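You operate a simulated robot arm through the tools that you are given. There is no shell and no other tool. Be economical: measure what you need, move in short steps, check, and stop when the job is done.

The job below is to be done with a simulated robot arm. You get a single attempt, and the scene is never put back.

JOB
Lock the frame's lid down and lay the blue strap roll on it.
Fine: swing both blue levers over the lid; the rolls are in the table's drawer; shut it again.

The check looks at the end state, three seconds after you hand in, the way a careful person would. Anything else that was tipped, shoved, dropped, spilled or broken makes it a failure. Lids that push on must go on centred and level and be pressed home; caps that screw on are set level and turned clockwise until they are tight.

ROBOT AND FRAMES
A 7-joint arm with a two-finger parallel gripper on a trunk, on a base that drives. Base frame: it is fixed to the floor where the robot stands at the start and does not move with it; the origin is under the middle of the robot, x ahead of it, y to its left, z up; the surface under the hand at the start is at about z = 86. Readings come in cm, rad, newtons and seconds.
Its first joint turns from -2.897 to 2.897 rad. Places, roughly: drawer of the steel table [60, -10, 80]; left blue lever of the steel frame [50, -10, 110]; right blue lever of the steel frame [50, -50, 110]; square lid (34x34x7 cm) [70, -30, 110]. Payload 1.57 kg.
The tool frame sits at the grasp point between the pads (the TCP): z along the fingers, y along the line on which they close. The tips reach 3 cm beyond it. Largest opening 8 cm; finger width 1.7, thickness 1.2; the body of the gripper, 4 by 8.2 cm, starts 8 cm behind the TCP.
Orientation is that of the tool frame in the base frame, as a unit quaternion [x, y, z, w]. With the fingers straight down and closing along the base's y, the tool's x points along the base's -x, its y along +y and its z along -z.

CONTROLS
- The arm moves only by the tool play_rows. Its argument "targets" is a list that holds one entry, the list of rows, each a list of 7 numbers: the shift along the tool's x, y, z in units of 150 mm (1.0 is 150 mm), then the turn, a rotation vector about the tool's x, y, z in units of 45 degrees (1.0 is 45 degrees), then the finger opening in cm, from 0 to 8. In form: [[[x, y, z, ax, ay, az, gripper], ...]]. A call has 1 to 8 rows; each row is the pose to reach, as a shift and turn from the pose commanded when the call began, along the tool's axes at that moment. A call with a number of a shift or a turn outside -1 to 1 is refused whole. Rows are played at 5 a second. More than 5 cm and 0.15 rad between two rows, or a gripper value outside its range, and nothing of the call is played. Where a pose cannot be reached the arm comes as near as it can. A force on the tool above 40 N (or 10 N above the force at the start of the call, whichever is more), or a blocked arm, ends the call early, and 0.2 s more pass. The fingers move at their own pace (about 15.3 cm/s each) and stop on an object; they squeeze with about 27 N. The grip force told is the motor's: it shows also when the fingers shut on nothing. Time passes only in rows, and 0.2 s behind the last, so rows that repeat a pose let the fingers close. It gives the time, the measured TCP pose, the force on the tool (base axes), the opening and the grip force at its end, in the units of the frame above (readings bear some noise), with the torque about the TCP (base axes, N m) and any sound that the robot's microphone picked up.
- Cameras (640 x 400 px; columns grow to the right, rows downward): "scene" is now at [-1.84, 14.81, 140.23]; the picture's right is [-0.49, -0.87, 0.00], its down [-0.28, 0.16, -0.95] and it looks along [0.83, -0.47, -0.32] (base axes); focal length 214 px, centre (320, 200). "wrist" rides on the gripper at [7.2, -0.7, -12.2] in the tool frame; the picture's right is [0.09, 1.00, 0.00], its down [-0.84, 0.08, -0.54] and it looks along [-0.54, 0.05, 0.84] (tool axes); focal length 238 px, centre (320, 200). There is no depth. A picture from a camera that has moved, and an enlarged one, comes with that camera's place and axes in the base frame and with its lens. The place of the scene camera against the robot may be out by one fixed shift of up to 1.2 cm in any direction.
- grab_frame(camera): a new picture of that camera. It takes no simulated time.
- base_move(legs): drives the robot by 1 to 6 legs, each [ahead, left, turn to the left] in cm, cm and rad, along the robot's own axes; the way and the turn of a leg run together, so that a leg with both is an arc; at most 150 cm and 3.142 rad a leg. The arm and the cameras ride along, it lands a little off, and it stops where it bumps. It gives what a move gives.
- pan_tilt(pan, tilt): turns the head with the scene camera to pan (to the left, within 2.496 rad either way) and tilt (down, from -0.506 to 1.204), counted from straight ahead of the robot. It gives what a move gives.
- inspect(camera, box): a new picture of the part [left, top, right, bottom] of that camera's present view, enlarged. It takes no simulated time.
- finish_job(): hands the job in; it is judged then, once.

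Work in short steps. Places have to be worked out from the pictures, the camera data and where the tool is seen: move nearer, look again, correct. Check each grasp and each placing, and mend what went wrong. You have 120 turns and 82 pictures in all, those below and enlarged ones among them. Open the gripper and draw the arm clear of the work before you hand the job in, unless the task says otherwise; then end with one line.

The tools are called as name(argument=value, ...) on one line, values as JSON. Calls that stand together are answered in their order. play_rows: Moves the arm, as the interface text tells. Its arguments: {"type":"object","properties":{"targets":{"type":"array","items":{"type":"array","items":{"type":"array","items":{"type":"number"}}}}},"required":["targets"]} The other tools are called the same way: base_move (legs) drives the base; pan_tilt (pan, tilt) turns the head that bears the scene camera; grab_frame (camera) takes a picture; inspect (camera, box) takes an enlarged picture of a part of a camera's view; finish_job () hands the job in.

At the start:

```text
time: 0.0
tool_pos: [55.91, -4.72, 144.78]
tool_rot: [0.0, 1.0, 0.0, 0.001]
contact_force: [0.0, 0.2, 0.2]
ft_torque: [-0.03, -0.03, 0.0]
width: 7.98
grip_force: 0.0
robot x, y, heading: [-0.01, -0.45, -0.004]
head pan, tilt: [-0.513, 0.321]
```

scene: 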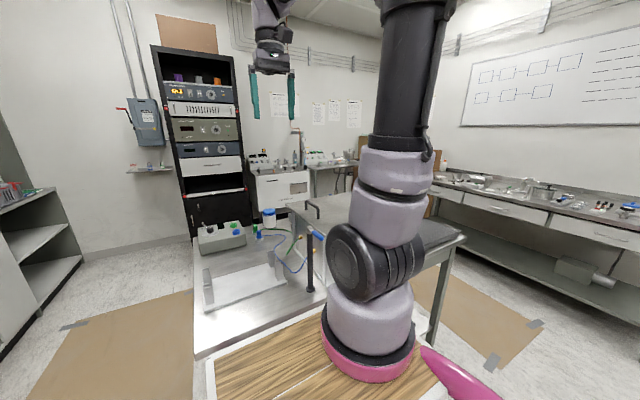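
wrist: 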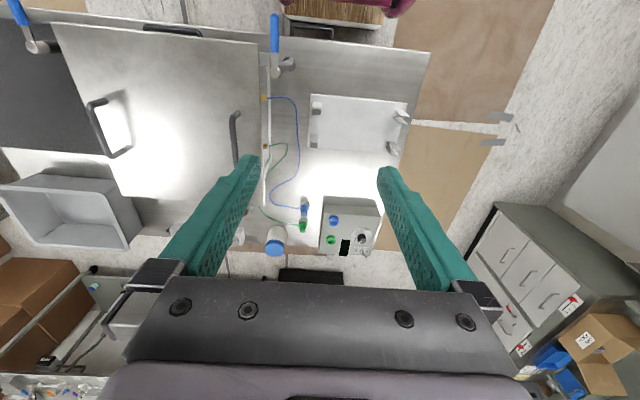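

The wrist picture shows the frame with its lid, with both blue levers at the near edge and not over the lid. I enlarge both levers and the drawer area first.

inspect(camera="wrist", box=[0, 0, 320, 200])

pan_tilt(pan=-0.5, tilt=0.8)

grab_frame(camera="scene")

```text
2.00 times, centred on (160, 100) of wrist
camera zoom: at [48.81, -5.49, 156.73], right [-0.09, 1.0, 0.0], down [0.84, 0.08, 0.54], along [0.54, 0.05, -0.84], focal length 477 px, centre (640, 400)
```

zoom: 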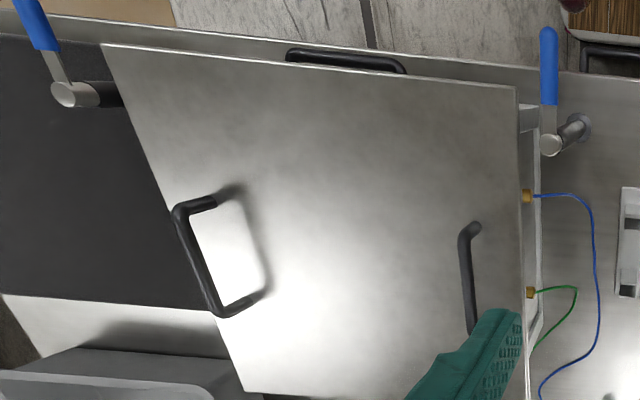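

```text
time: 0.9
tool_pos: [56.01, -4.74, 144.71]
tool_rot: [0.0, 1.0, 0.0, 0.0]
contact_force: [0.3, -1.0, -0.3]
ft_torque: [-0.04, 0.01, 0.01]
width: 8.01
grip_force: 0.0
robot x, y, heading: [-0.28, 0.03, 0.002]
head pan, tilt: [-0.499, 0.799]
```

```text
78 pictures are left
camera scene: at [-2.88, 15.53, 136.0], right [-0.48, -0.88, 0.0], down [-0.63, 0.34, -0.7], along [0.61, -0.33, -0.72], focal length 214 px, centre (320, 200)
```

scene: 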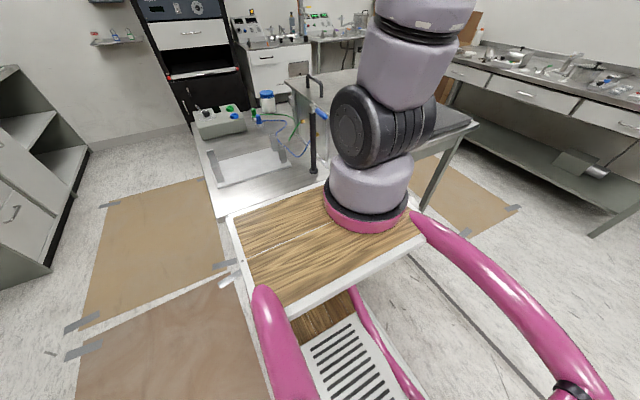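

The levers look like horizontal arms on vertical posts, pointing toward the robot. I have to back away for reach and to open the drawer, so I first look behind the robot.

pan_tilt(pan=2.49, tilt=0.6)

grab_frame(camera="scene")

```text
time: 3.5
tool_pos: [56.0, -4.76, 144.7]
tool_rot: [0.0, 1.0, 0.0, 0.0]
contact_force: [-0.5, -0.4, 0.3]
ft_torque: [0.02, 0.0, 0.01]
width: 8.02
grip_force: 0.1
robot x, y, heading: [-0.61, 0.04, 0.001]
head pan, tilt: [2.491, 0.6]
```

```text
77 pictures are left
camera scene: at [-16.99, 24.75, 137.68], right [0.61, 0.8, 0.0], down [0.45, -0.34, -0.83], along [-0.66, 0.5, -0.56], focal length 214 px, centre (320, 200)
```

scene: 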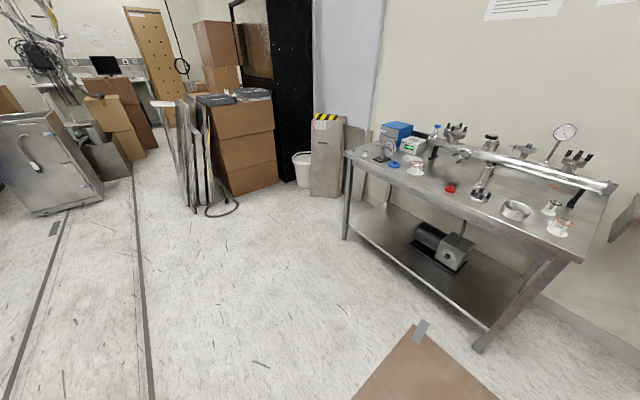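

There is plenty of free space behind. I back off 32 cm, turn the head to the table and look.

base_move(legs=[[-32, 0, 0]])

pan_tilt(pan=-0.35, tilt=0.6)

grab_frame(camera="scene")

grab_frame(camera="wrist")

```text
time: 5.7
tool_pos: [23.83, -4.44, 144.78]
tool_rot: [-0.004, 1.0, 0.0, 0.0]
contact_force: [-0.3, 0.3, 0.3]
ft_torque: [-0.03, -0.01, 0.01]
width: 8.02
grip_force: 0.1
robot x, y, heading: [-32.35, 0.21, 0.005]
head pan, tilt: [2.491, 0.6]
```

```text
time: 8.1
tool_pos: [23.72, -4.55, 144.75]
tool_rot: [-0.003, 1.0, -0.001, 0.0]
contact_force: [-0.1, 0.0, 0.2]
ft_torque: [-0.02, 0.04, -0.03]
width: 8.01
grip_force: 0.1
robot x, y, heading: [-32.28, -0.24, 0.004]
head pan, tilt: [-0.351, 0.6]
```

```text
76 pictures are left
camera scene: at [-34.02, 16.26, 137.68], right [-0.34, -0.94, 0.0], down [-0.53, 0.19, -0.83], along [0.78, -0.28, -0.56], focal length 214 px, centre (320, 200)
```

scene: 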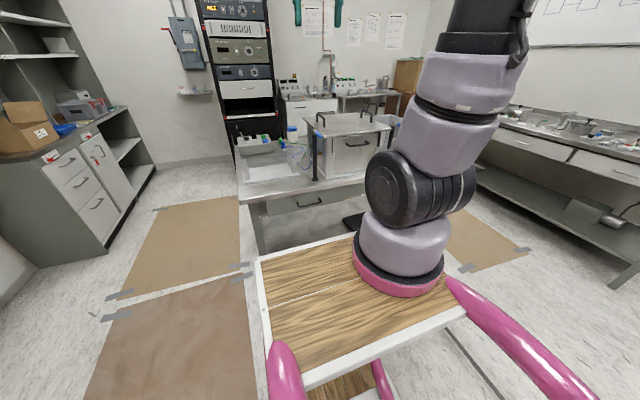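

```text
75 pictures are left
camera wrist: at [16.58, -5.3, 156.73], right [-0.1, 1.0, 0.0], down [0.84, 0.08, 0.54], along [0.54, 0.05, -0.84], focal length 238 px, centre (320, 200)
```

wrist: 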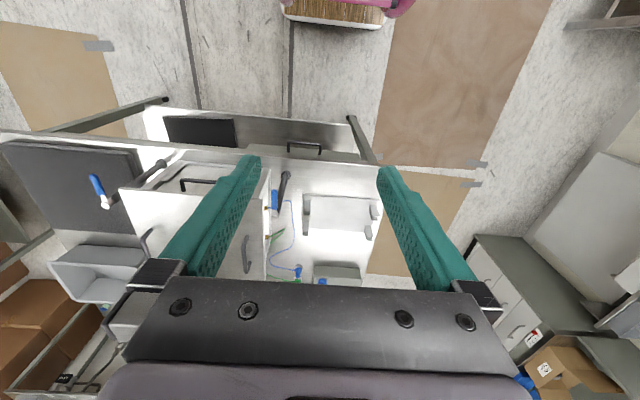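

inspect(camera="scene", box=[230, 80, 430, 230])

inspect(camera="wrist", box=[80, 100, 400, 300])

```text
2.67 times, centred on (330, 155) of scene
camera zoom: at [-34.02, 16.26, 137.68], right [-0.34, -0.94, 0.0], down [-0.53, 0.19, -0.83], along [0.78, -0.28, -0.56], focal length 572 px, centre (293, 320)
```

zoom: 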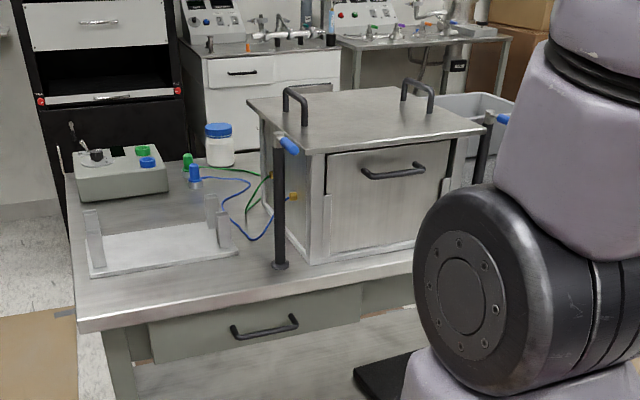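

```text
2.00 times, centred on (240, 200) of wrist
camera zoom: at [16.58, -5.3, 156.73], right [-0.1, 1.0, 0.0], down [0.84, 0.08, 0.54], along [0.54, 0.05, -0.84], focal length 477 px, centre (480, 200)
```

zoom: 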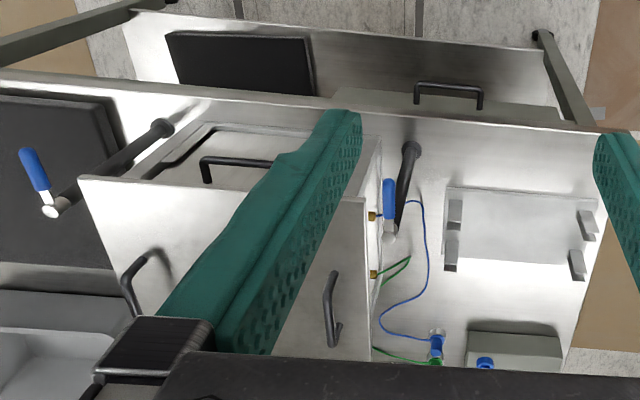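

From two views I place the left post top at about [53.4, -13.1, 108.6], with the lever end at [45.3, -13.3, 109.3]. The lid's top is at about z 107.5, with its near-left corner at [49.4, -16.5]. The right post is at about [53.3, -54.5]. I move toward the lid with the fingers closed to touch-calibrate its height.

play_rows(targets=[[[-0.25, -0.15, 0.15, 0, 0, 0, 4], [-0.5, -0.3, 0.3, 0, 0, 0, 0], [-0.75, -0.45, 0.45, 0, 0, 0, 0], [-1, -0.6, 0.6, 0, 0, 0, 0], [-1, -0.6, 0.6, 0, 0, 0, 0]]])

play_rows(targets=[[[-0.25, -0.15, 0.15, 0, 0, 0, 0], [-0.5, -0.3, 0.3, 0, 0, 0, 0], [-0.75, -0.45, 0.45, 0, 0, 0, 0], [-1, -0.56, 0.65, 0, 0, 0, 0], [-1, -0.56, 0.65, 0, 0, 0, 0]]])

grab_frame(camera="wrist")

```text
time: 9.3
tool_pos: [38.89, -13.45, 136.07]
tool_rot: [-0.002, 1.0, -0.001, -0.001]
contact_force: [0.3, -0.1, 0.3]
ft_torque: [0.03, 0.0, -0.02]
width: 0.0
grip_force: 21.6
robot x, y, heading: [-31.85, -0.3, 0.006]
head pan, tilt: [-0.351, 0.6]
```

```text
refused: row 4 steps farther than a row can; nothing moved
```

```text
72 pictures are left
camera wrist: at [31.79, -14.18, 148.03], right [-0.1, 1.0, 0.0], down [0.84, 0.08, 0.54], along [0.54, 0.05, -0.84], focal length 238 px, centre (320, 200)
```

wrist: 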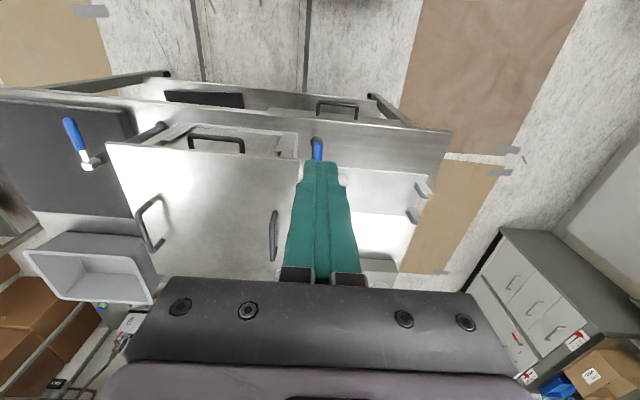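

I am at (38.9, -13.4, 136). I continue above (54, -24), just in front of the left lid handle (x≈59–70, y≈-20).

play_rows(targets=[[[-0.2, -0.14, 0.18, 0, 0, 0, 0], [-0.4, -0.28, 0.36, 0, 0, 0, 0], [-0.6, -0.42, 0.54, 0, 0, 0, 0], [-0.8, -0.56, 0.72, 0, 0, 0, 0], [-1, -0.7, 0.9, 0, 0, 0, 0], [-1, -0.7, 1, 0, 0, 0, 0], [-1, -0.7, 1, 0, 0, 0, 0]]])

grab_frame(camera="wrist")

```text
time: 10.9
tool_pos: [54.01, -23.75, 120.95]
tool_rot: [-0.002, 1.0, -0.001, -0.001]
contact_force: [0.0, -0.5, -0.1]
ft_torque: [0.0, 0.03, -0.02]
width: 0.01
grip_force: 21.4
robot x, y, heading: [-32.48, -0.3, 0.007]
head pan, tilt: [-0.351, 0.6]
```

```text
71 pictures are left
camera wrist: at [46.86, -24.55, 132.78], right [-0.1, 1.0, 0.0], down [0.84, 0.08, 0.54], along [0.54, 0.05, -0.84], focal length 238 px, centre (320, 200)
```

wrist: 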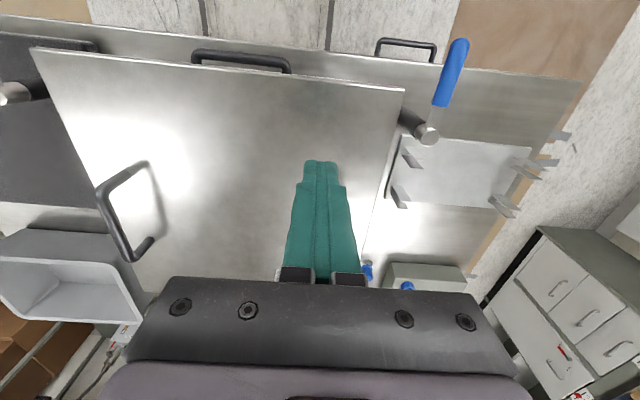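

The view confirms the lever and post positions. I descend slowly to feel for the lid, expecting contact at TCP z≈110.5.

play_rows(targets=[[[0, 0, 0.25, 0, 0, 0, 0], [0, 0, 0.5, 0, 0, 0, 0], [0, 0, 0.6, 0, 0, 0, 0], [0, 0, 0.64, 0, 0, 0, 0], [0, 0, 0.67, 0, 0, 0, 0], [0, 0, 0.7, 0, 0, 0, 0], [0, 0, 0.73, 0, 0, 0, 0], [0, 0, 0.76, 0, 0, 0, 0]]])

```text
time: 12.1
tool_pos: [53.96, -23.83, 111.46]
tool_rot: [-0.002, 1.0, 0.0, 0.005]
contact_force: [-0.3, 0.4, 11.3]
ft_torque: [-0.01, 0.15, -0.07]
width: 0.01
grip_force: 20.7
robot x, y, heading: [-32.34, -0.28, 0.004]
head pan, tilt: [-0.351, 0.6]
stopped in row 5: the force on the tool passed its limit at 48 N (the readings are from after the stop); the commanded pose is now the measured one
```

Contact shows the lid's top at z≈108.4. I lift, move to the outer (left) side of the left lever's end and lower the closed fingers to just above lid height.

play_rows(targets=[[[0, 0, -0.3, 0, 0, 0, 0], [0, 0, -0.5, 0, 0, 0, 0], [0.16, 0.28, -0.5, 0, 0, 0, 0], [0.32, 0.56, -0.5, 0, 0, 0, 0], [0.47, 0.84, -0.5, 0, 0, 0, 0], [0.47, 0.97, -0.3, 0, 0, 0, 0], [0.47, 0.97, -0.1, 0, 0, 0, 0], [0.47, 0.97, -0.02, 0, 0, 0, 0]]])

grab_frame(camera="wrist")

inspect(camera="scene", box=[270, 80, 430, 180])

```text
time: 13.9
tool_pos: [46.83, -9.16, 111.46]
tool_rot: [-0.002, 1.0, 0.0, 0.004]
contact_force: [-0.3, 0.1, -0.3]
ft_torque: [0.01, -0.02, 0.0]
width: 0.0
grip_force: 21.5
robot x, y, heading: [-32.48, 0.25, 0.003]
head pan, tilt: [-0.351, 0.6]
```

```text
70 pictures are left
camera wrist: at [39.53, -10.0, 123.44], right [-0.1, 1.0, 0.0], down [0.83, 0.08, 0.55], along [0.55, 0.05, -0.84], focal length 238 px, centre (320, 200)
```

wrist: 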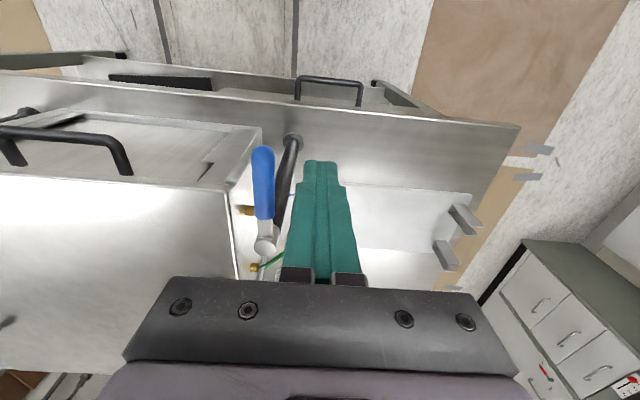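

```text
4.00 times, centred on (350, 130) of scene
camera zoom: at [-34.05, 16.26, 137.68], right [-0.34, -0.94, 0.0], down [-0.53, 0.19, -0.83], along [0.78, -0.28, -0.56], focal length 858 px, centre (200, 480)
```

zoom: 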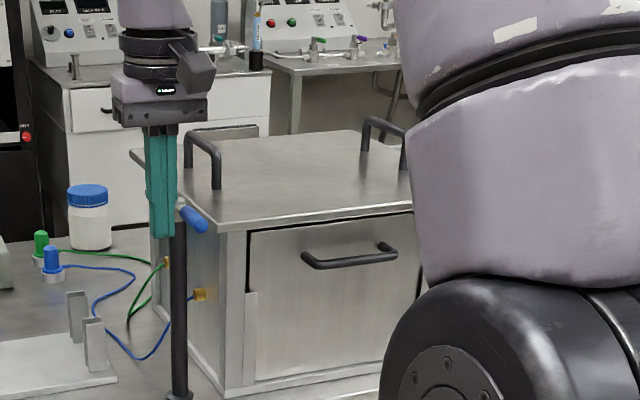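

The fingers sit beside the lever with good overlap and about 0.4 cm lid clearance after a small rise. I push the left lever round its post in an arc over the lid.

play_rows(targets=[[[0, -0.136, -0.03, 0, 0, 0, 0], [0, -0.256, -0.03, 0, 0, 0, 0], [0, -0.37, -0.03, 0, 0, 0, 0], [-0.045, -0.476, -0.03, 0, 0, 0, 0], [-0.118, -0.57, -0.03, 0, 0, 0, 0], [-0.211, -0.643, -0.03, 0, 0, 0, 0], [-0.318, -0.69, -0.03, 0, 0, 0, 0], [-0.36, -0.7, -0.03, 0, 0, 0, 0]]])

grab_frame(camera="wrist")

```text
time: 15.7
tool_pos: [51.94, -19.76, 111.82]
tool_rot: [-0.002, 1.0, 0.001, 0.001]
contact_force: [-38.0, 7.0, 4.0]
ft_torque: [0.46, 0.92, 0.06]
width: 0.0
grip_force: 21.1
robot x, y, heading: [-32.45, -0.36, 0.007]
head pan, tilt: [-0.351, 0.6]
```

```text
68 pictures are left
camera wrist: at [44.73, -20.51, 123.93], right [-0.1, 1.0, 0.0], down [0.84, 0.08, 0.54], along [0.54, 0.05, -0.84], focal length 238 px, centre (320, 200)
```

wrist: 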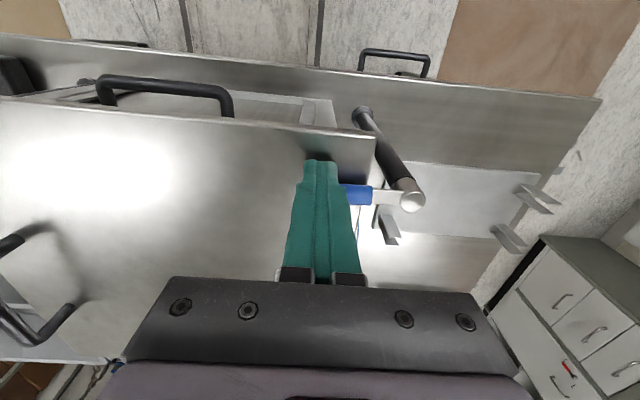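

The lever lies straight over the lid and the 38 N reaction says it's at its stop. I back off, lift, and travel toward the right lever.

play_rows(targets=[[[0.08, 0, -0.02, 0, 0, 0, 0], [0.15, 0, -0.1, 0, 0, 0, 0], [0.2, -0.05, -0.4, 0, 0, 0, 0], [0.2, -0.35, -0.6, 0, 0, 0, 0], [0.2, -0.65, -0.6, 0, 0, 0, 0], [0.2, -0.95, -0.6, 0, 0, 0, 0], [0.2, -1, -0.6, 0, 0, 0, 0]]])

play_rows(targets=[[[0.05, -0.3, 0, 0, 0, 0, 0], [0.1, -0.6, 0, 0, 0, 0, 0], [0.1, -0.8, 0, 0, 0, 0, 0], [0.1, -0.8, 0, 0, 0, 0, 0]]])

grab_frame(camera="wrist")

```text
refused: row 4 steps farther than a row can; nothing moved
```

```text
time: 16.7
tool_pos: [51.0, -31.84, 112.0]
tool_rot: [-0.003, 1.0, -0.001, 0.005]
contact_force: [0.6, -0.3, 0.6]
ft_torque: [-0.05, 0.0, -0.03]
width: 0.0
grip_force: 21.1
robot x, y, heading: [-32.06, -0.31, 0.007]
head pan, tilt: [-0.351, 0.6]
```

```text
67 pictures are left
camera wrist: at [43.69, -32.66, 123.93], right [-0.1, 1.0, 0.0], down [0.83, 0.08, 0.55], along [0.55, 0.05, -0.84], focal length 238 px, centre (320, 200)
```

wrist: 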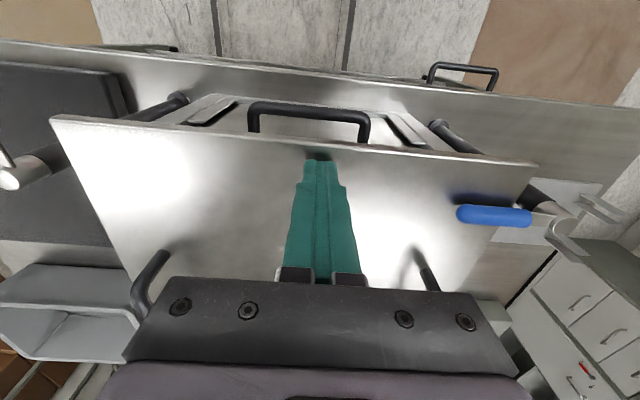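

The first call was refused, but the second ran harmlessly above the lid, and the left lever is fully over. I lift and move to near the right lever in front of the lid.

play_rows(targets=[[[0.05, 0, -0.25, 0, 0, 0, 0], [0.15, -0.1, -0.5, 0, 0, 0, 0], [0.27, -0.35, -0.6, 0, 0, 0, 0], [0.27, -0.65, -0.6, 0, 0, 0, 0], [0.27, -0.95, -0.6, 0, 0, 0, 0], [0.27, -1, -0.6, 0, 0, 0, 0]]])

grab_frame(camera="wrist")

```text
time: 18.1
tool_pos: [46.9, -46.79, 120.89]
tool_rot: [-0.003, 1.0, -0.001, 0.004]
contact_force: [-0.1, 0.9, -0.5]
ft_torque: [0.0, 0.0, -0.03]
width: 0.02
grip_force: 21.7
robot x, y, heading: [-32.19, -0.58, 0.011]
head pan, tilt: [-0.351, 0.6]
```

```text
66 pictures are left
camera wrist: at [39.69, -47.54, 132.8], right [-0.1, 1.0, 0.0], down [0.83, 0.08, 0.55], along [0.55, 0.05, -0.84], focal length 238 px, centre (320, 200)
```

wrist: 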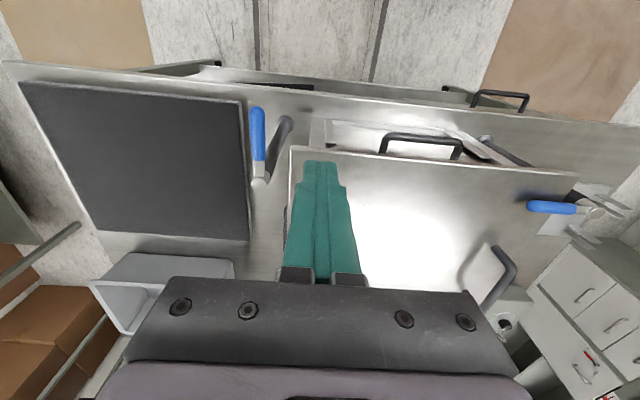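

The right post is at about [53.2, -53] and its lever end at [45.4, -53]. The outer side of it is at the edge of reach from here, so I drive the base 25 cm to the right; the tool is clear above everything.

base_move(legs=[[0, -25, 0]])

grab_frame(camera="wrist")

```text
time: 20.0
tool_pos: [46.85, -72.19, 120.95]
tool_rot: [0.0, 1.0, -0.001, 0.004]
contact_force: [0.1, -0.3, 0.2]
ft_torque: [-0.02, -0.02, -0.01]
width: 0.0
grip_force: 20.7
robot x, y, heading: [-32.2, -25.41, 0.003]
head pan, tilt: [-0.351, 0.6]
```

```text
65 pictures are left
camera wrist: at [39.56, -73.01, 132.79], right [-0.09, 1.0, 0.0], down [0.83, 0.08, 0.55], along [0.55, 0.05, -0.84], focal length 238 px, centre (320, 200)
```

wrist: 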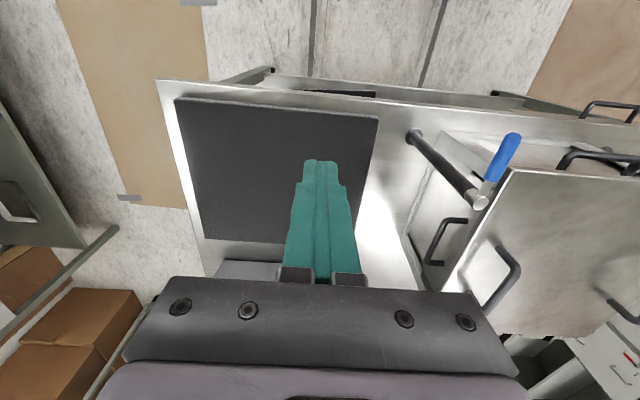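

The right post is confirmed at about (53.4, -52.9). I move to the lever's outer side and down to lever height.

play_rows(targets=[[[0, 0.25, 0.1, 0, 0, 0, 0], [0, 0.5, 0.2, 0, 0, 0, 0], [0, 0.75, 0.35, 0, 0, 0, 0], [0, 0.96, 0.5, 0, 0, 0, 0], [0, 0.97, 0.605, 0, 0, 0, 0], [0, 0.97, 0.605, 0, 0, 0, 0]]])

grab_frame(camera="wrist")

```text
time: 21.4
tool_pos: [46.86, -57.67, 111.78]
tool_rot: [0.001, 1.0, -0.001, 0.004]
contact_force: [0.1, 0.1, 0.6]
ft_torque: [-0.02, -0.03, 0.0]
width: 0.01
grip_force: 21.9
robot x, y, heading: [-31.98, -25.55, 0.0]
head pan, tilt: [-0.351, 0.6]
```

```text
64 pictures are left
camera wrist: at [39.65, -58.4, 123.67], right [-0.09, 1.0, 0.0], down [0.83, 0.08, 0.55], along [0.55, 0.05, -0.84], focal length 238 px, centre (320, 200)
```

wrist: 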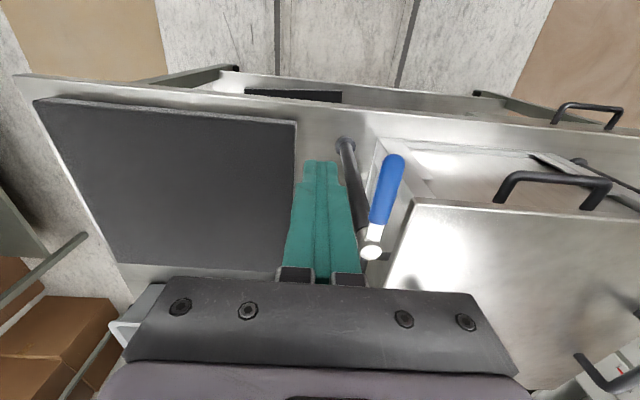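

The fingers are just left of the lever in the picture (its outer side). I push it inward along the mirrored arc.

play_rows(targets=[[[0, 0.198, 0, 0, 0, 0, 0], [0, 0.32, 0, 0, 0, 0, 0], [0, 0.431, 0, 0, 0, 0, 0], [-0.043, 0.538, 0, 0, 0, 0, 0], [-0.116, 0.631, 0, 0, 0, 0, 0], [-0.21, 0.705, 0, 0, 0, 0, 0], [-0.316, 0.751, 0, 0, 0, 0, 0], [-0.355, 0.757, 0, 0, 0, 0, 0]]])

grab_frame(camera="wrist")

```text
time: 23.2
tool_pos: [51.79, -46.43, 111.76]
tool_rot: [0.002, 1.0, 0.0, 0.002]
contact_force: [-29.3, -0.5, 5.1]
ft_torque: [0.04, 0.64, -0.05]
width: 0.0
grip_force: 21.0
robot x, y, heading: [-32.27, -24.86, -0.005]
head pan, tilt: [-0.351, 0.6]
```

```text
63 pictures are left
camera wrist: at [44.64, -47.14, 123.78], right [-0.09, 1.0, 0.0], down [0.84, 0.08, 0.54], along [0.54, 0.05, -0.84], focal length 238 px, centre (320, 200)
```

wrist: 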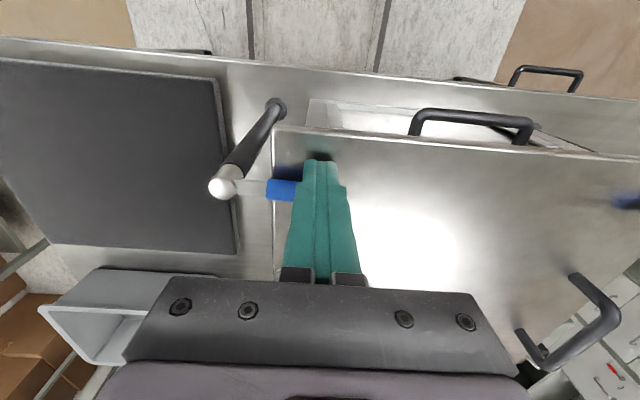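

Both levers are now over the lid and at their stops (29 N reaction). I back off and lift before driving over to the drawer.

play_rows(targets=[[[0.1, 0, 0, 0, 0, 0, 0], [0.25, 0, -0.1, 0, 0, 0, 0], [0.35, 0, -0.4, 0, 0, 0, 0], [0.35, 0, -0.7, 0, 0, 0, 0], [0.35, 0, -1, 0, 0, 0, 0], [0.35, 0, -1, 0, 0, 0, 0]]])

base_move(legs=[[-10, 25, 0]])

pan_tilt(pan=-0.2, tilt=0.75)

grab_frame(camera="scene")

grab_frame(camera="wrist")

```text
time: 24.6
tool_pos: [46.65, -46.35, 126.77]
tool_rot: [0.0, 1.0, -0.002, 0.003]
contact_force: [0.2, -0.1, 0.4]
ft_torque: [-0.01, 0.03, 0.01]
width: 0.01
grip_force: 21.5
robot x, y, heading: [-32.29, -25.1, -0.004]
head pan, tilt: [-0.351, 0.6]
```

```text
time: 26.5
tool_pos: [36.62, -21.31, 126.79]
tool_rot: [0.001, 1.0, -0.001, 0.003]
contact_force: [-0.7, -0.1, 0.5]
ft_torque: [-0.01, -0.02, 0.01]
width: 0.0
grip_force: 21.2
robot x, y, heading: [-42.23, -0.16, -0.001]
head pan, tilt: [-0.351, 0.6]
```

```text
time: 27.2
tool_pos: [36.58, -21.29, 126.76]
tool_rot: [0.0, 1.0, -0.001, 0.004]
contact_force: [0.3, 0.5, -0.4]
ft_torque: [-0.01, 0.0, 0.01]
width: 0.0
grip_force: 21.6
robot x, y, heading: [-42.26, 0.03, -0.007]
head pan, tilt: [-0.201, 0.75]
```

```text
62 pictures are left
camera scene: at [-44.06, 17.84, 136.4], right [-0.2, -0.98, 0.0], down [-0.67, 0.14, -0.73], along [0.72, -0.15, -0.68], focal length 214 px, centre (320, 200)
```

scene: 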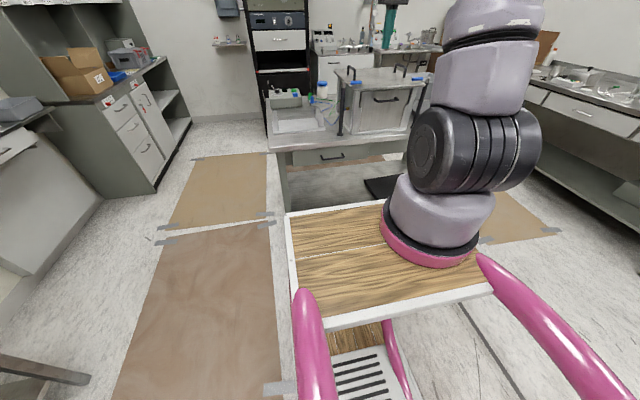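

```text
61 pictures are left
camera wrist: at [29.36, -21.98, 138.67], right [-0.09, 1.0, 0.0], down [0.83, 0.08, 0.55], along [0.55, 0.05, -0.84], focal length 238 px, centre (320, 200)
```

wrist: 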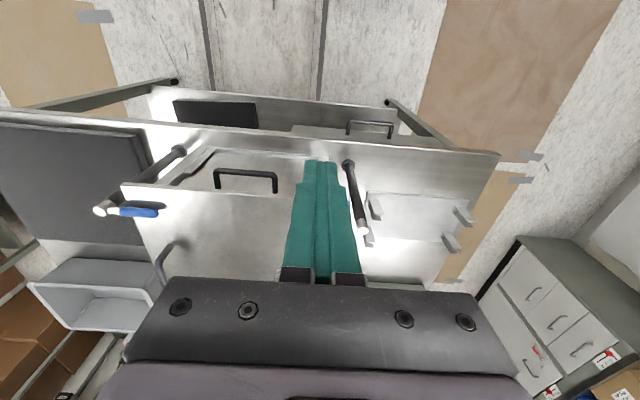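

I bring the gripper to in front of the drawer handle (estimated [44.7, -8.3, 79]) at moderate height to look at it closely.

play_rows(targets=[[[0.05, 0.2, 0.2, 0, 0, 0, 0], [0.1, 0.4, 0.4, 0, 0, 0, 0], [0.15, 0.6, 0.6, 0, 0, 0, 0], [0.17, 0.75, 0.8, 0, 0, 0, 0], [0.17, 0.82, 1, 0, 0, 0, 0], [0.17, 0.82, 1, 0, 0, 0, 0]]])

grab_frame(camera="wrist")

```text
time: 28.6
tool_pos: [34.24, -9.09, 111.33]
tool_rot: [0.001, 1.0, -0.001, 0.004]
contact_force: [-0.5, 0.0, 0.1]
ft_torque: [0.01, -0.01, 0.01]
width: 0.0
grip_force: 21.3
robot x, y, heading: [-42.33, 0.2, -0.003]
head pan, tilt: [-0.201, 0.75]
```

```text
60 pictures are left
camera wrist: at [26.99, -9.79, 123.41], right [-0.09, 1.0, 0.0], down [0.83, 0.08, 0.55], along [0.55, 0.05, -0.84], focal length 238 px, centre (320, 200)
```

wrist: 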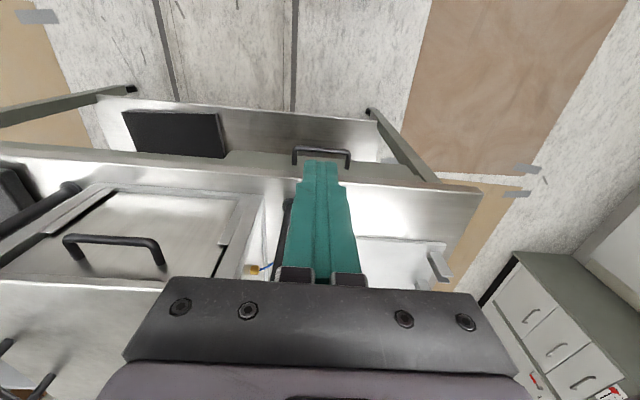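

Triangulation gives the handle bar at about [45.2, -8.0, 77], 11 cm wide. I zoom in to see how it sits under the table's edge.

inspect(camera="wrist", box=[240, 100, 400, 200])

inspect(camera="scene", box=[260, 100, 420, 200])

```text
4.00 times, centred on (320, 150) of wrist
camera zoom: at [26.99, -9.79, 123.41], right [-0.09, 1.0, 0.0], down [0.83, 0.08, 0.55], along [0.55, 0.05, -0.84], focal length 953 px, centre (320, 400)
```

zoom: 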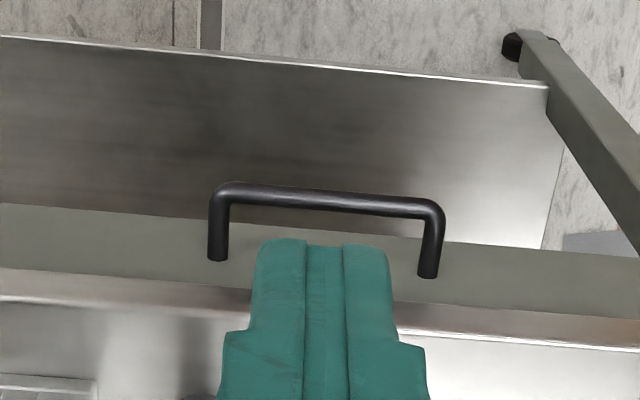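

```text
4.00 times, centred on (340, 150) of scene
camera zoom: at [-44.07, 17.85, 136.39], right [-0.2, -0.98, 0.0], down [-0.67, 0.14, -0.73], along [0.72, -0.15, -0.68], focal length 858 px, centre (240, 400)
```

zoom: 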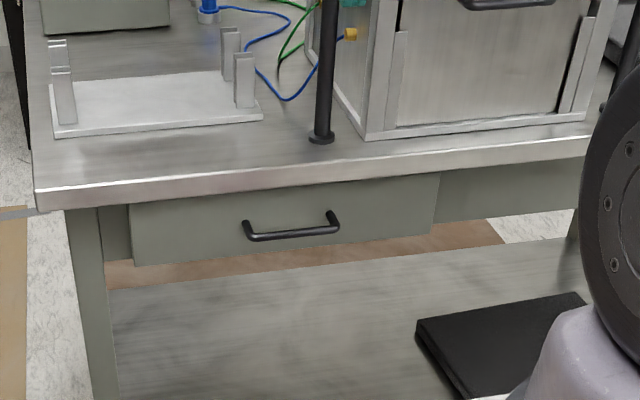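

The bar stands about 3.8 cm off the drawer front, with the slab edge at x≈47.5, so I'll grip it with a 45° tilted tool and fingers closing in the vertical plane. First I turn the tool 90° about its axis.

play_rows(targets=[[[0, 0, 0, 0, 0, 0.17, 0], [0, 0, 0, 0, 0, 0.34, 2], [0, 0, 0, 0, 0, 0.51, 5], [0, 0, 0, 0, 0, 0.68, 5], [0, 0, 0, 0, 0, 0.85, 5], [0, 0, 0, 0, 0, 1, 5]]])

play_rows(targets=[[[0, 0, 0, 0, 0, 0.17, 5], [0, 0, 0, 0, 0, 0.34, 5], [0, 0, 0, 0, 0, 0.51, 5], [0, 0, 0, 0, 0, 0.68, 5], [0, 0, 0, 0, 0, 0.85, 5], [0, 0, 0, 0, 0, 1, 5], [0, 0, 0, 0, 0, 1, 5]]])

play_rows(targets=[[[0, 0, 0, -0.17, 0, 0, 5], [0, 0, 0, -0.34, 0, 0, 5], [0, 0, 0, -0.51, 0, 0, 5], [0, 0, 0, -0.68, 0, 0, 5], [0, 0, 0, -0.85, 0, 0, 5], [0, 0, 0, -1, 0, 0, 5], [0, 0, 0, -1, 0, 0, 5]]])

grab_frame(camera="wrist")

```text
time: 30.0
tool_pos: [34.17, -9.01, 111.71]
tool_rot: [0.384, 0.923, 0.001, 0.005]
contact_force: [0.5, -0.4, -0.3]
ft_torque: [-0.02, 0.03, 0.02]
width: 4.99
grip_force: 0.1
robot x, y, heading: [-42.09, 0.35, -0.003]
head pan, tilt: [-0.201, 0.75]
```

```text
time: 31.6
tool_pos: [34.23, -9.12, 111.77]
tool_rot: [0.709, 0.706, 0.002, 0.002]
contact_force: [-1.6, -0.2, 0.0]
ft_torque: [-0.02, 0.0, 0.02]
width: 5.0
grip_force: 0.1
robot x, y, heading: [-42.09, 0.2, -0.001]
head pan, tilt: [-0.201, 0.75]
```

```text
time: 33.2
tool_pos: [34.21, -8.95, 111.8]
tool_rot: [0.652, 0.652, 0.273, 0.274]
contact_force: [0.5, 0.1, 0.0]
ft_torque: [-0.02, 0.0, -0.03]
width: 5.01
grip_force: 0.1
robot x, y, heading: [-42.45, 0.04, -0.003]
head pan, tilt: [-0.201, 0.75]
```

```text
57 pictures are left
camera wrist: at [25.06, -1.86, 119.61], right [0.7, 0.09, 0.71], down [-0.33, -0.84, 0.44], along [0.63, -0.54, -0.55], focal length 238 px, centre (320, 200)
```

wrist: 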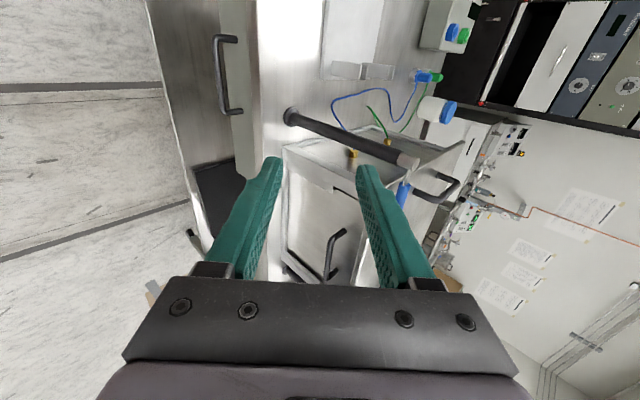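

The drawer handle is visible at upper left in this view. I lower in two steps along to a pre-grasp point about 8 cm back from the bar.

play_rows(targets=[[[0.01, -0.14, 0.2, 0, 0, 0, 6], [0.02, -0.28, 0.39, 0, 0, 0, 6], [0.03, -0.42, 0.59, 0, 0, 0, 6], [0.035, -0.56, 0.78, 0, 0, 0, 6], [0.035, -0.56, 0.78, 0, 0, 0, 6]]])

play_rows(targets=[[[0.01, -0.14, 0.2, 0, 0, 0, 6], [0.02, -0.28, 0.39, 0, 0, 0, 6], [0.03, -0.42, 0.59, 0, 0, 0, 6], [0.035, -0.56, 0.78, 0, 0, 0, 6], [0.035, -0.56, 0.78, 0, 0, 0, 6]]])

grab_frame(camera="wrist")

grab_frame(camera="scene")

```text
time: 34.4
tool_pos: [36.63, -8.54, 97.65]
tool_rot: [0.653, 0.652, 0.272, 0.274]
contact_force: [-0.2, 0.7, 0.5]
ft_torque: [0.03, -0.01, -0.01]
width: 6.02
grip_force: 0.1
robot x, y, heading: [-42.11, 0.19, -0.004]
head pan, tilt: [-0.201, 0.75]
```

```text
time: 35.6
tool_pos: [39.21, -7.92, 83.38]
tool_rot: [0.653, 0.652, 0.272, 0.275]
contact_force: [-0.2, 0.7, 0.0]
ft_torque: [0.02, -0.01, 0.01]
width: 5.99
grip_force: 0.0
robot x, y, heading: [-42.08, 0.18, -0.003]
head pan, tilt: [-0.201, 0.75]
```

```text
56 pictures are left
camera wrist: at [30.11, -0.75, 91.19], right [0.7, 0.09, 0.71], down [-0.33, -0.84, 0.44], along [0.63, -0.54, -0.55], focal length 238 px, centre (320, 200)
```

wrist: 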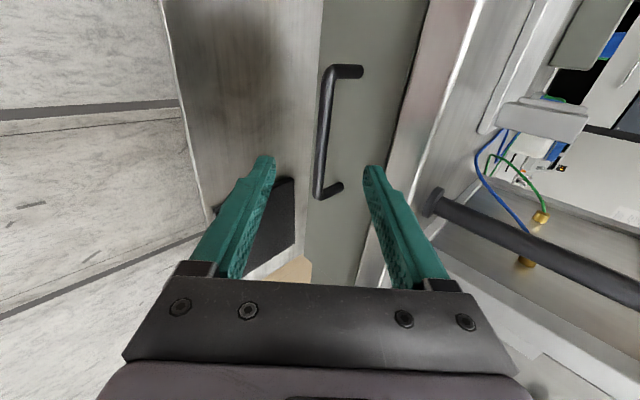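

```text
55 pictures are left
camera scene: at [-44.07, 17.85, 136.39], right [-0.2, -0.98, 0.0], down [-0.67, 0.14, -0.73], along [0.72, -0.15, -0.68], focal length 214 px, centre (320, 200)
```

scene: 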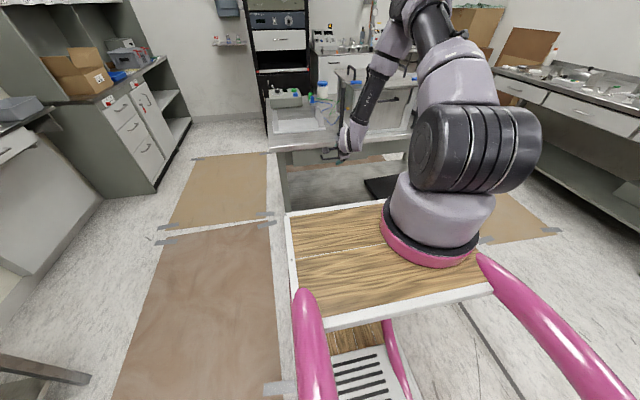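

The bar lies centred between the fingers, about 8.4 cm along the approach. I narrow the opening to 3.4 cm (to clear the drawer front), advance 6.9 cm, then close.

play_rows(targets=[[[0, 0, 0.05, 0, 0, 0, 3.4], [0, 0.005, 0.2, 0, 0, 0, 3.4], [0, 0.01, 0.34, 0, 0, 0, 3.4], [0, 0.01, 0.46, 0, 0, 0, 3.4], [0, 0.01, 0.46, 0, 0, 0, 3.4]]])

grab_frame(camera="wrist")

```text
time: 36.8
tool_pos: [44.22, -7.79, 78.53]
tool_rot: [0.652, 0.652, 0.272, 0.274]
contact_force: [-0.4, 0.3, -0.1]
ft_torque: [-0.01, -0.02, -0.01]
width: 3.38
grip_force: 0.1
robot x, y, heading: [-42.46, 0.05, -0.002]
head pan, tilt: [-0.201, 0.75]
```

```text
54 pictures are left
camera wrist: at [35.02, -0.69, 86.43], right [0.7, 0.09, 0.71], down [-0.33, -0.84, 0.44], along [0.63, -0.54, -0.55], focal length 238 px, centre (320, 200)
```

wrist: 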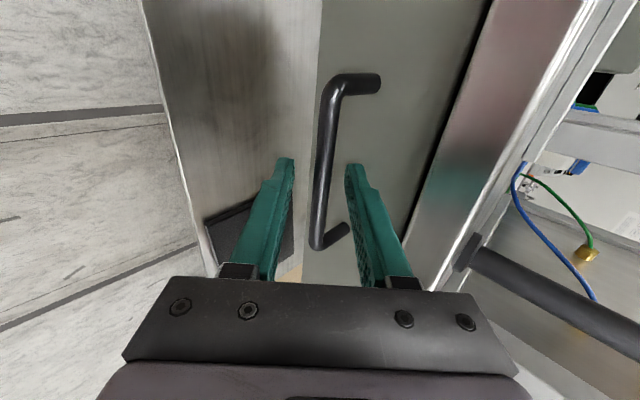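

The bar is between the fingers with no contact. I close on it.

play_rows(targets=[[[0, 0, 0, 0, 0, 0, 0], [0, 0, 0, 0, 0, 0, 0], [0, 0, 0, 0, 0, 0, 0]]])

```text
time: 37.6
tool_pos: [44.22, -7.76, 78.64]
tool_rot: [0.652, 0.652, 0.272, 0.275]
contact_force: [2.8, 0.1, 8.3]
ft_torque: [0.18, -0.09, -0.26]
width: 1.06
grip_force: 28.6
robot x, y, heading: [-41.79, -0.06, 0.001]
head pan, tilt: [-0.201, 0.75]
```

The bar is held (1.06 cm). I pull straight toward the robot in 2–3 cm rows.

play_rows(targets=[[[0, -0.07, -0.07, 0, 0, 0, 0], [0, -0.16, -0.16, 0, 0, 0, 0], [0, -0.26, -0.26, 0, 0, 0, 0], [0, -0.36, -0.36, 0, 0, 0, 0], [0, -0.46, -0.46, 0, 0, 0, 0], [0, -0.56, -0.56, 0, 0, 0, 0], [0, -0.64, -0.64, 0, 0, 0, 0], [0, -0.7, -0.7, 0, 0, 0, 0]]])

grab_frame(camera="wrist")

grab_frame(camera="scene")

```text
time: 39.4
tool_pos: [28.97, -7.92, 78.47]
tool_rot: [0.652, 0.652, 0.273, 0.273]
contact_force: [-0.8, 4.8, 30.1]
ft_torque: [0.3, -0.14, -0.14]
width: 1.11
grip_force: 28.2
robot x, y, heading: [-41.99, -0.13, -0.0]
head pan, tilt: [-0.201, 0.75]
```

```text
53 pictures are left
camera wrist: at [19.91, -0.72, 86.39], right [0.7, 0.09, 0.71], down [-0.33, -0.84, 0.44], along [0.63, -0.54, -0.55], focal length 238 px, centre (320, 200)
```

wrist: 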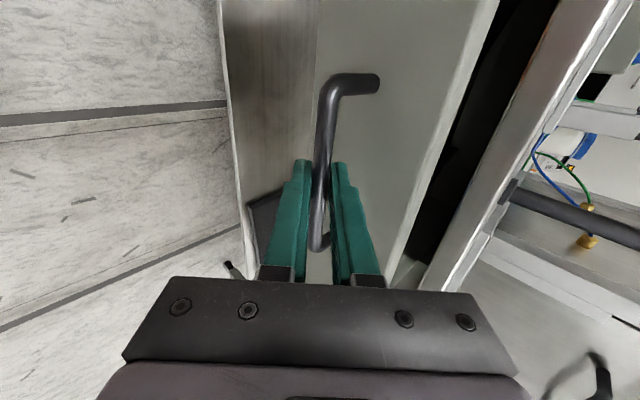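

```text
52 pictures are left
camera scene: at [-44.15, 17.87, 136.39], right [-0.2, -0.98, 0.0], down [-0.67, 0.14, -0.73], along [0.72, -0.15, -0.68], focal length 214 px, centre (320, 200)
```

scene: 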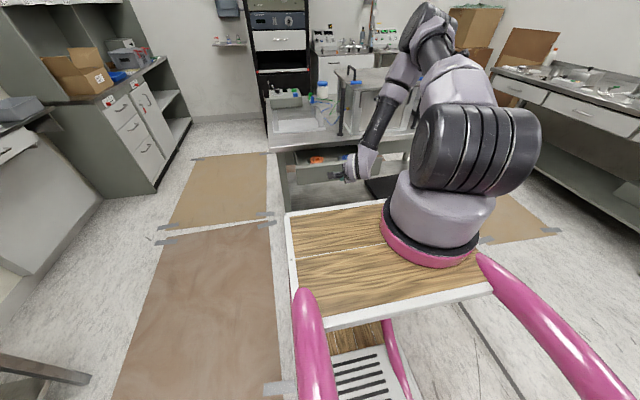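

The drawer is open about 15 cm and something orange shows inside. I zoom in.

inspect(camera="scene", box=[270, 120, 430, 220])

```text
4.00 times, centred on (350, 170) of scene
camera zoom: at [-44.15, 17.87, 136.39], right [-0.2, -0.98, 0.0], down [-0.67, 0.14, -0.73], along [0.72, -0.15, -0.68], focal length 858 px, centre (200, 320)
```

zoom: 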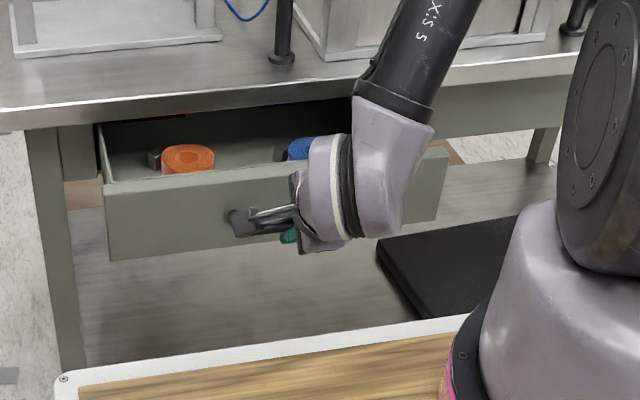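

The blue roll is near x≈43 inside the drawer, a bit close to the slab. I pull the drawer another 7 cm.

play_rows(targets=[[[0, -0.05, -0.05, 0, 0, 0, 0], [0, -0.12, -0.12, 0, 0, 0, 0], [0, -0.2, -0.2, 0, 0, 0, 0], [0, -0.28, -0.28, 0, 0, 0, 0], [0, -0.33, -0.33, 0, 0, 0, 0]]])

inspect(camera="scene", box=[270, 120, 430, 220])

```text
time: 40.6
tool_pos: [22.01, -7.93, 78.42]
tool_rot: [0.652, 0.652, 0.273, 0.274]
contact_force: [-0.4, 7.7, 31.3]
ft_torque: [0.17, -0.14, -0.25]
width: 1.08
grip_force: 28.7
robot x, y, heading: [-42.08, 0.14, -0.003]
head pan, tilt: [-0.201, 0.75]
```

```text
4.00 times, centred on (350, 170) of scene
camera zoom: at [-44.14, 17.88, 136.39], right [-0.2, -0.98, 0.0], down [-0.67, 0.14, -0.73], along [0.72, -0.15, -0.68], focal length 858 px, centre (200, 320)
```

zoom: 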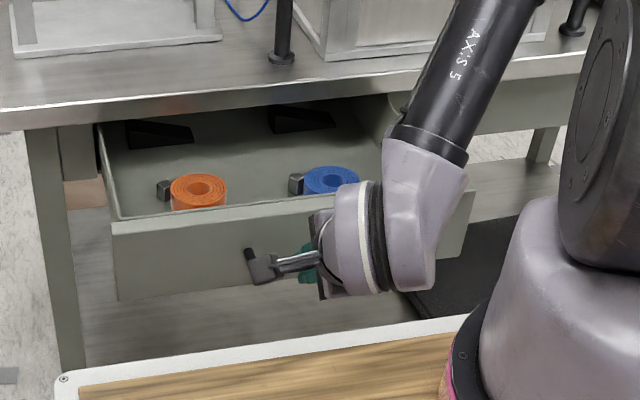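

The drawer is open enough and both rolls lie flat. I release the handle, retreat along the finger axis, then rise.

play_rows(targets=[[[0, 0, 0, 0, 0, 0, 3.2], [0, 0, 0, 0, 0, 0, 3.2], [0, 0, -0.15, 0, 0, 0, 3.2], [0, 0, -0.35, 0, 0, 0, 3.2], [0, 0, -0.6, 0, 0, 0, 3.2], [0, 0.2, -0.8, 0, 0, 0, 4], [0, 0.42, -1, 0, 0, 0, 4]]])

play_rows(targets=[[[0, 0.2, -0.2, 0.17, 0, 0, 8], [0, 0.35, -0.35, 0.34, 0, 0, 8], [0, 0.5, -0.5, 0.51, 0, 0, 8], [0, 0.5, -0.5, 0.68, 0, 0, 8], [0, 0.5, -0.5, 0.85, 0, 0, 8], [0, 0.5, -0.5, 1, 0, 0, 8], [0, 0.5, -0.5, 1, 0, 0, 8]]])

grab_frame(camera="wrist")

grab_frame(camera="scene")

```text
time: 42.2
tool_pos: [23.96, -7.11, 89.01]
tool_rot: [0.652, 0.652, 0.273, 0.273]
contact_force: [1.0, 0.0, 0.1]
ft_torque: [0.03, -0.02, -0.02]
width: 3.99
grip_force: 0.0
out of reach, approached as far as the arm can: row 4, 5, 6, 7
robot x, y, heading: [-42.08, -0.1, -0.007]
head pan, tilt: [-0.201, 0.75]
```

```text
time: 43.8
tool_pos: [24.07, -7.09, 99.8]
tool_rot: [0.707, 0.707, 0.001, 0.003]
contact_force: [0.4, -0.3, 0.2]
ft_torque: [0.03, -0.03, 0.01]
width: 8.01
grip_force: 0.2
robot x, y, heading: [-42.35, -0.13, -0.001]
head pan, tilt: [-0.201, 0.75]
```

```text
49 pictures are left
camera wrist: at [23.4, 0.06, 111.81], right [1.0, 0.09, 0.01], down [0.07, -0.84, 0.54], along [0.06, -0.54, -0.84], focal length 238 px, centre (320, 200)
```

wrist: 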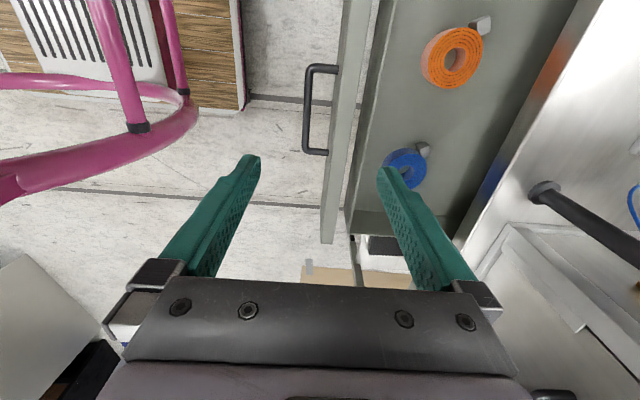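

```text
48 pictures are left
camera scene: at [-44.08, 17.86, 136.39], right [-0.2, -0.98, 0.0], down [-0.67, 0.14, -0.73], along [0.72, -0.15, -0.68], focal length 214 px, centre (320, 200)
```

scene: 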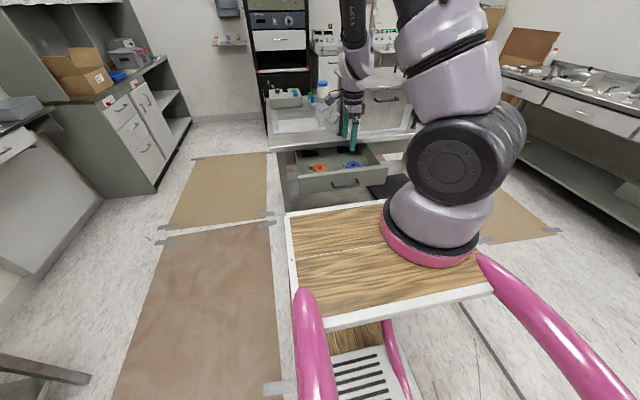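

The blue roll is at about [38.5, -15, top 78]. I move above it, still higher than the table, to look closely at its size and the small tab beside it.

play_rows(targets=[[[-0.1, 0.2, 0, 0, 0, 0, 8], [-0.2, 0.4, 0, 0, 0, 0, 8], [-0.3, 0.6, 0, 0, 0, 0, 8], [-0.4, 0.8, 0.1, 0, 0, 0, 8], [-0.53, 0.96, 0.2, 0, 0, 0, 8], [-0.53, 0.96, 0.2, 0, 0, 0, 8]]])

grab_frame(camera="wrist")

inspect(camera="wrist", box=[220, 40, 420, 165])

```text
time: 45.2
tool_pos: [38.55, -15.0, 96.82]
tool_rot: [0.707, 0.707, 0.002, 0.003]
contact_force: [-0.4, 0.1, -0.3]
ft_torque: [0.06, 0.0, -0.02]
width: 7.99
grip_force: 0.1
robot x, y, heading: [-42.28, 0.41, 0.001]
head pan, tilt: [-0.201, 0.75]
```

```text
47 pictures are left
camera wrist: at [37.86, -7.97, 108.79], right [1.0, 0.09, 0.01], down [0.07, -0.84, 0.54], along [0.06, -0.54, -0.84], focal length 238 px, centre (320, 200)
```

wrist: 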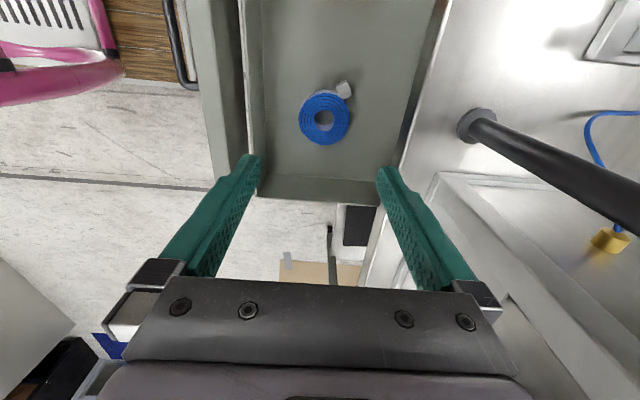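

```text
3.20 times, centred on (320, 102) of wrist
camera zoom: at [37.86, -7.97, 108.79], right [1.0, 0.09, 0.01], down [0.07, -0.84, 0.54], along [0.06, -0.54, -0.84], focal length 763 px, centre (320, 512)
```

zoom: 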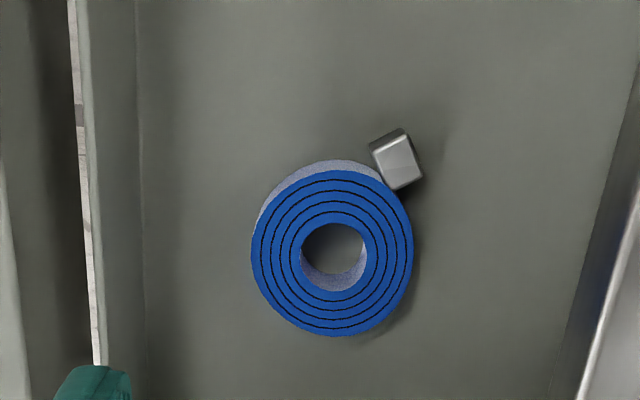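

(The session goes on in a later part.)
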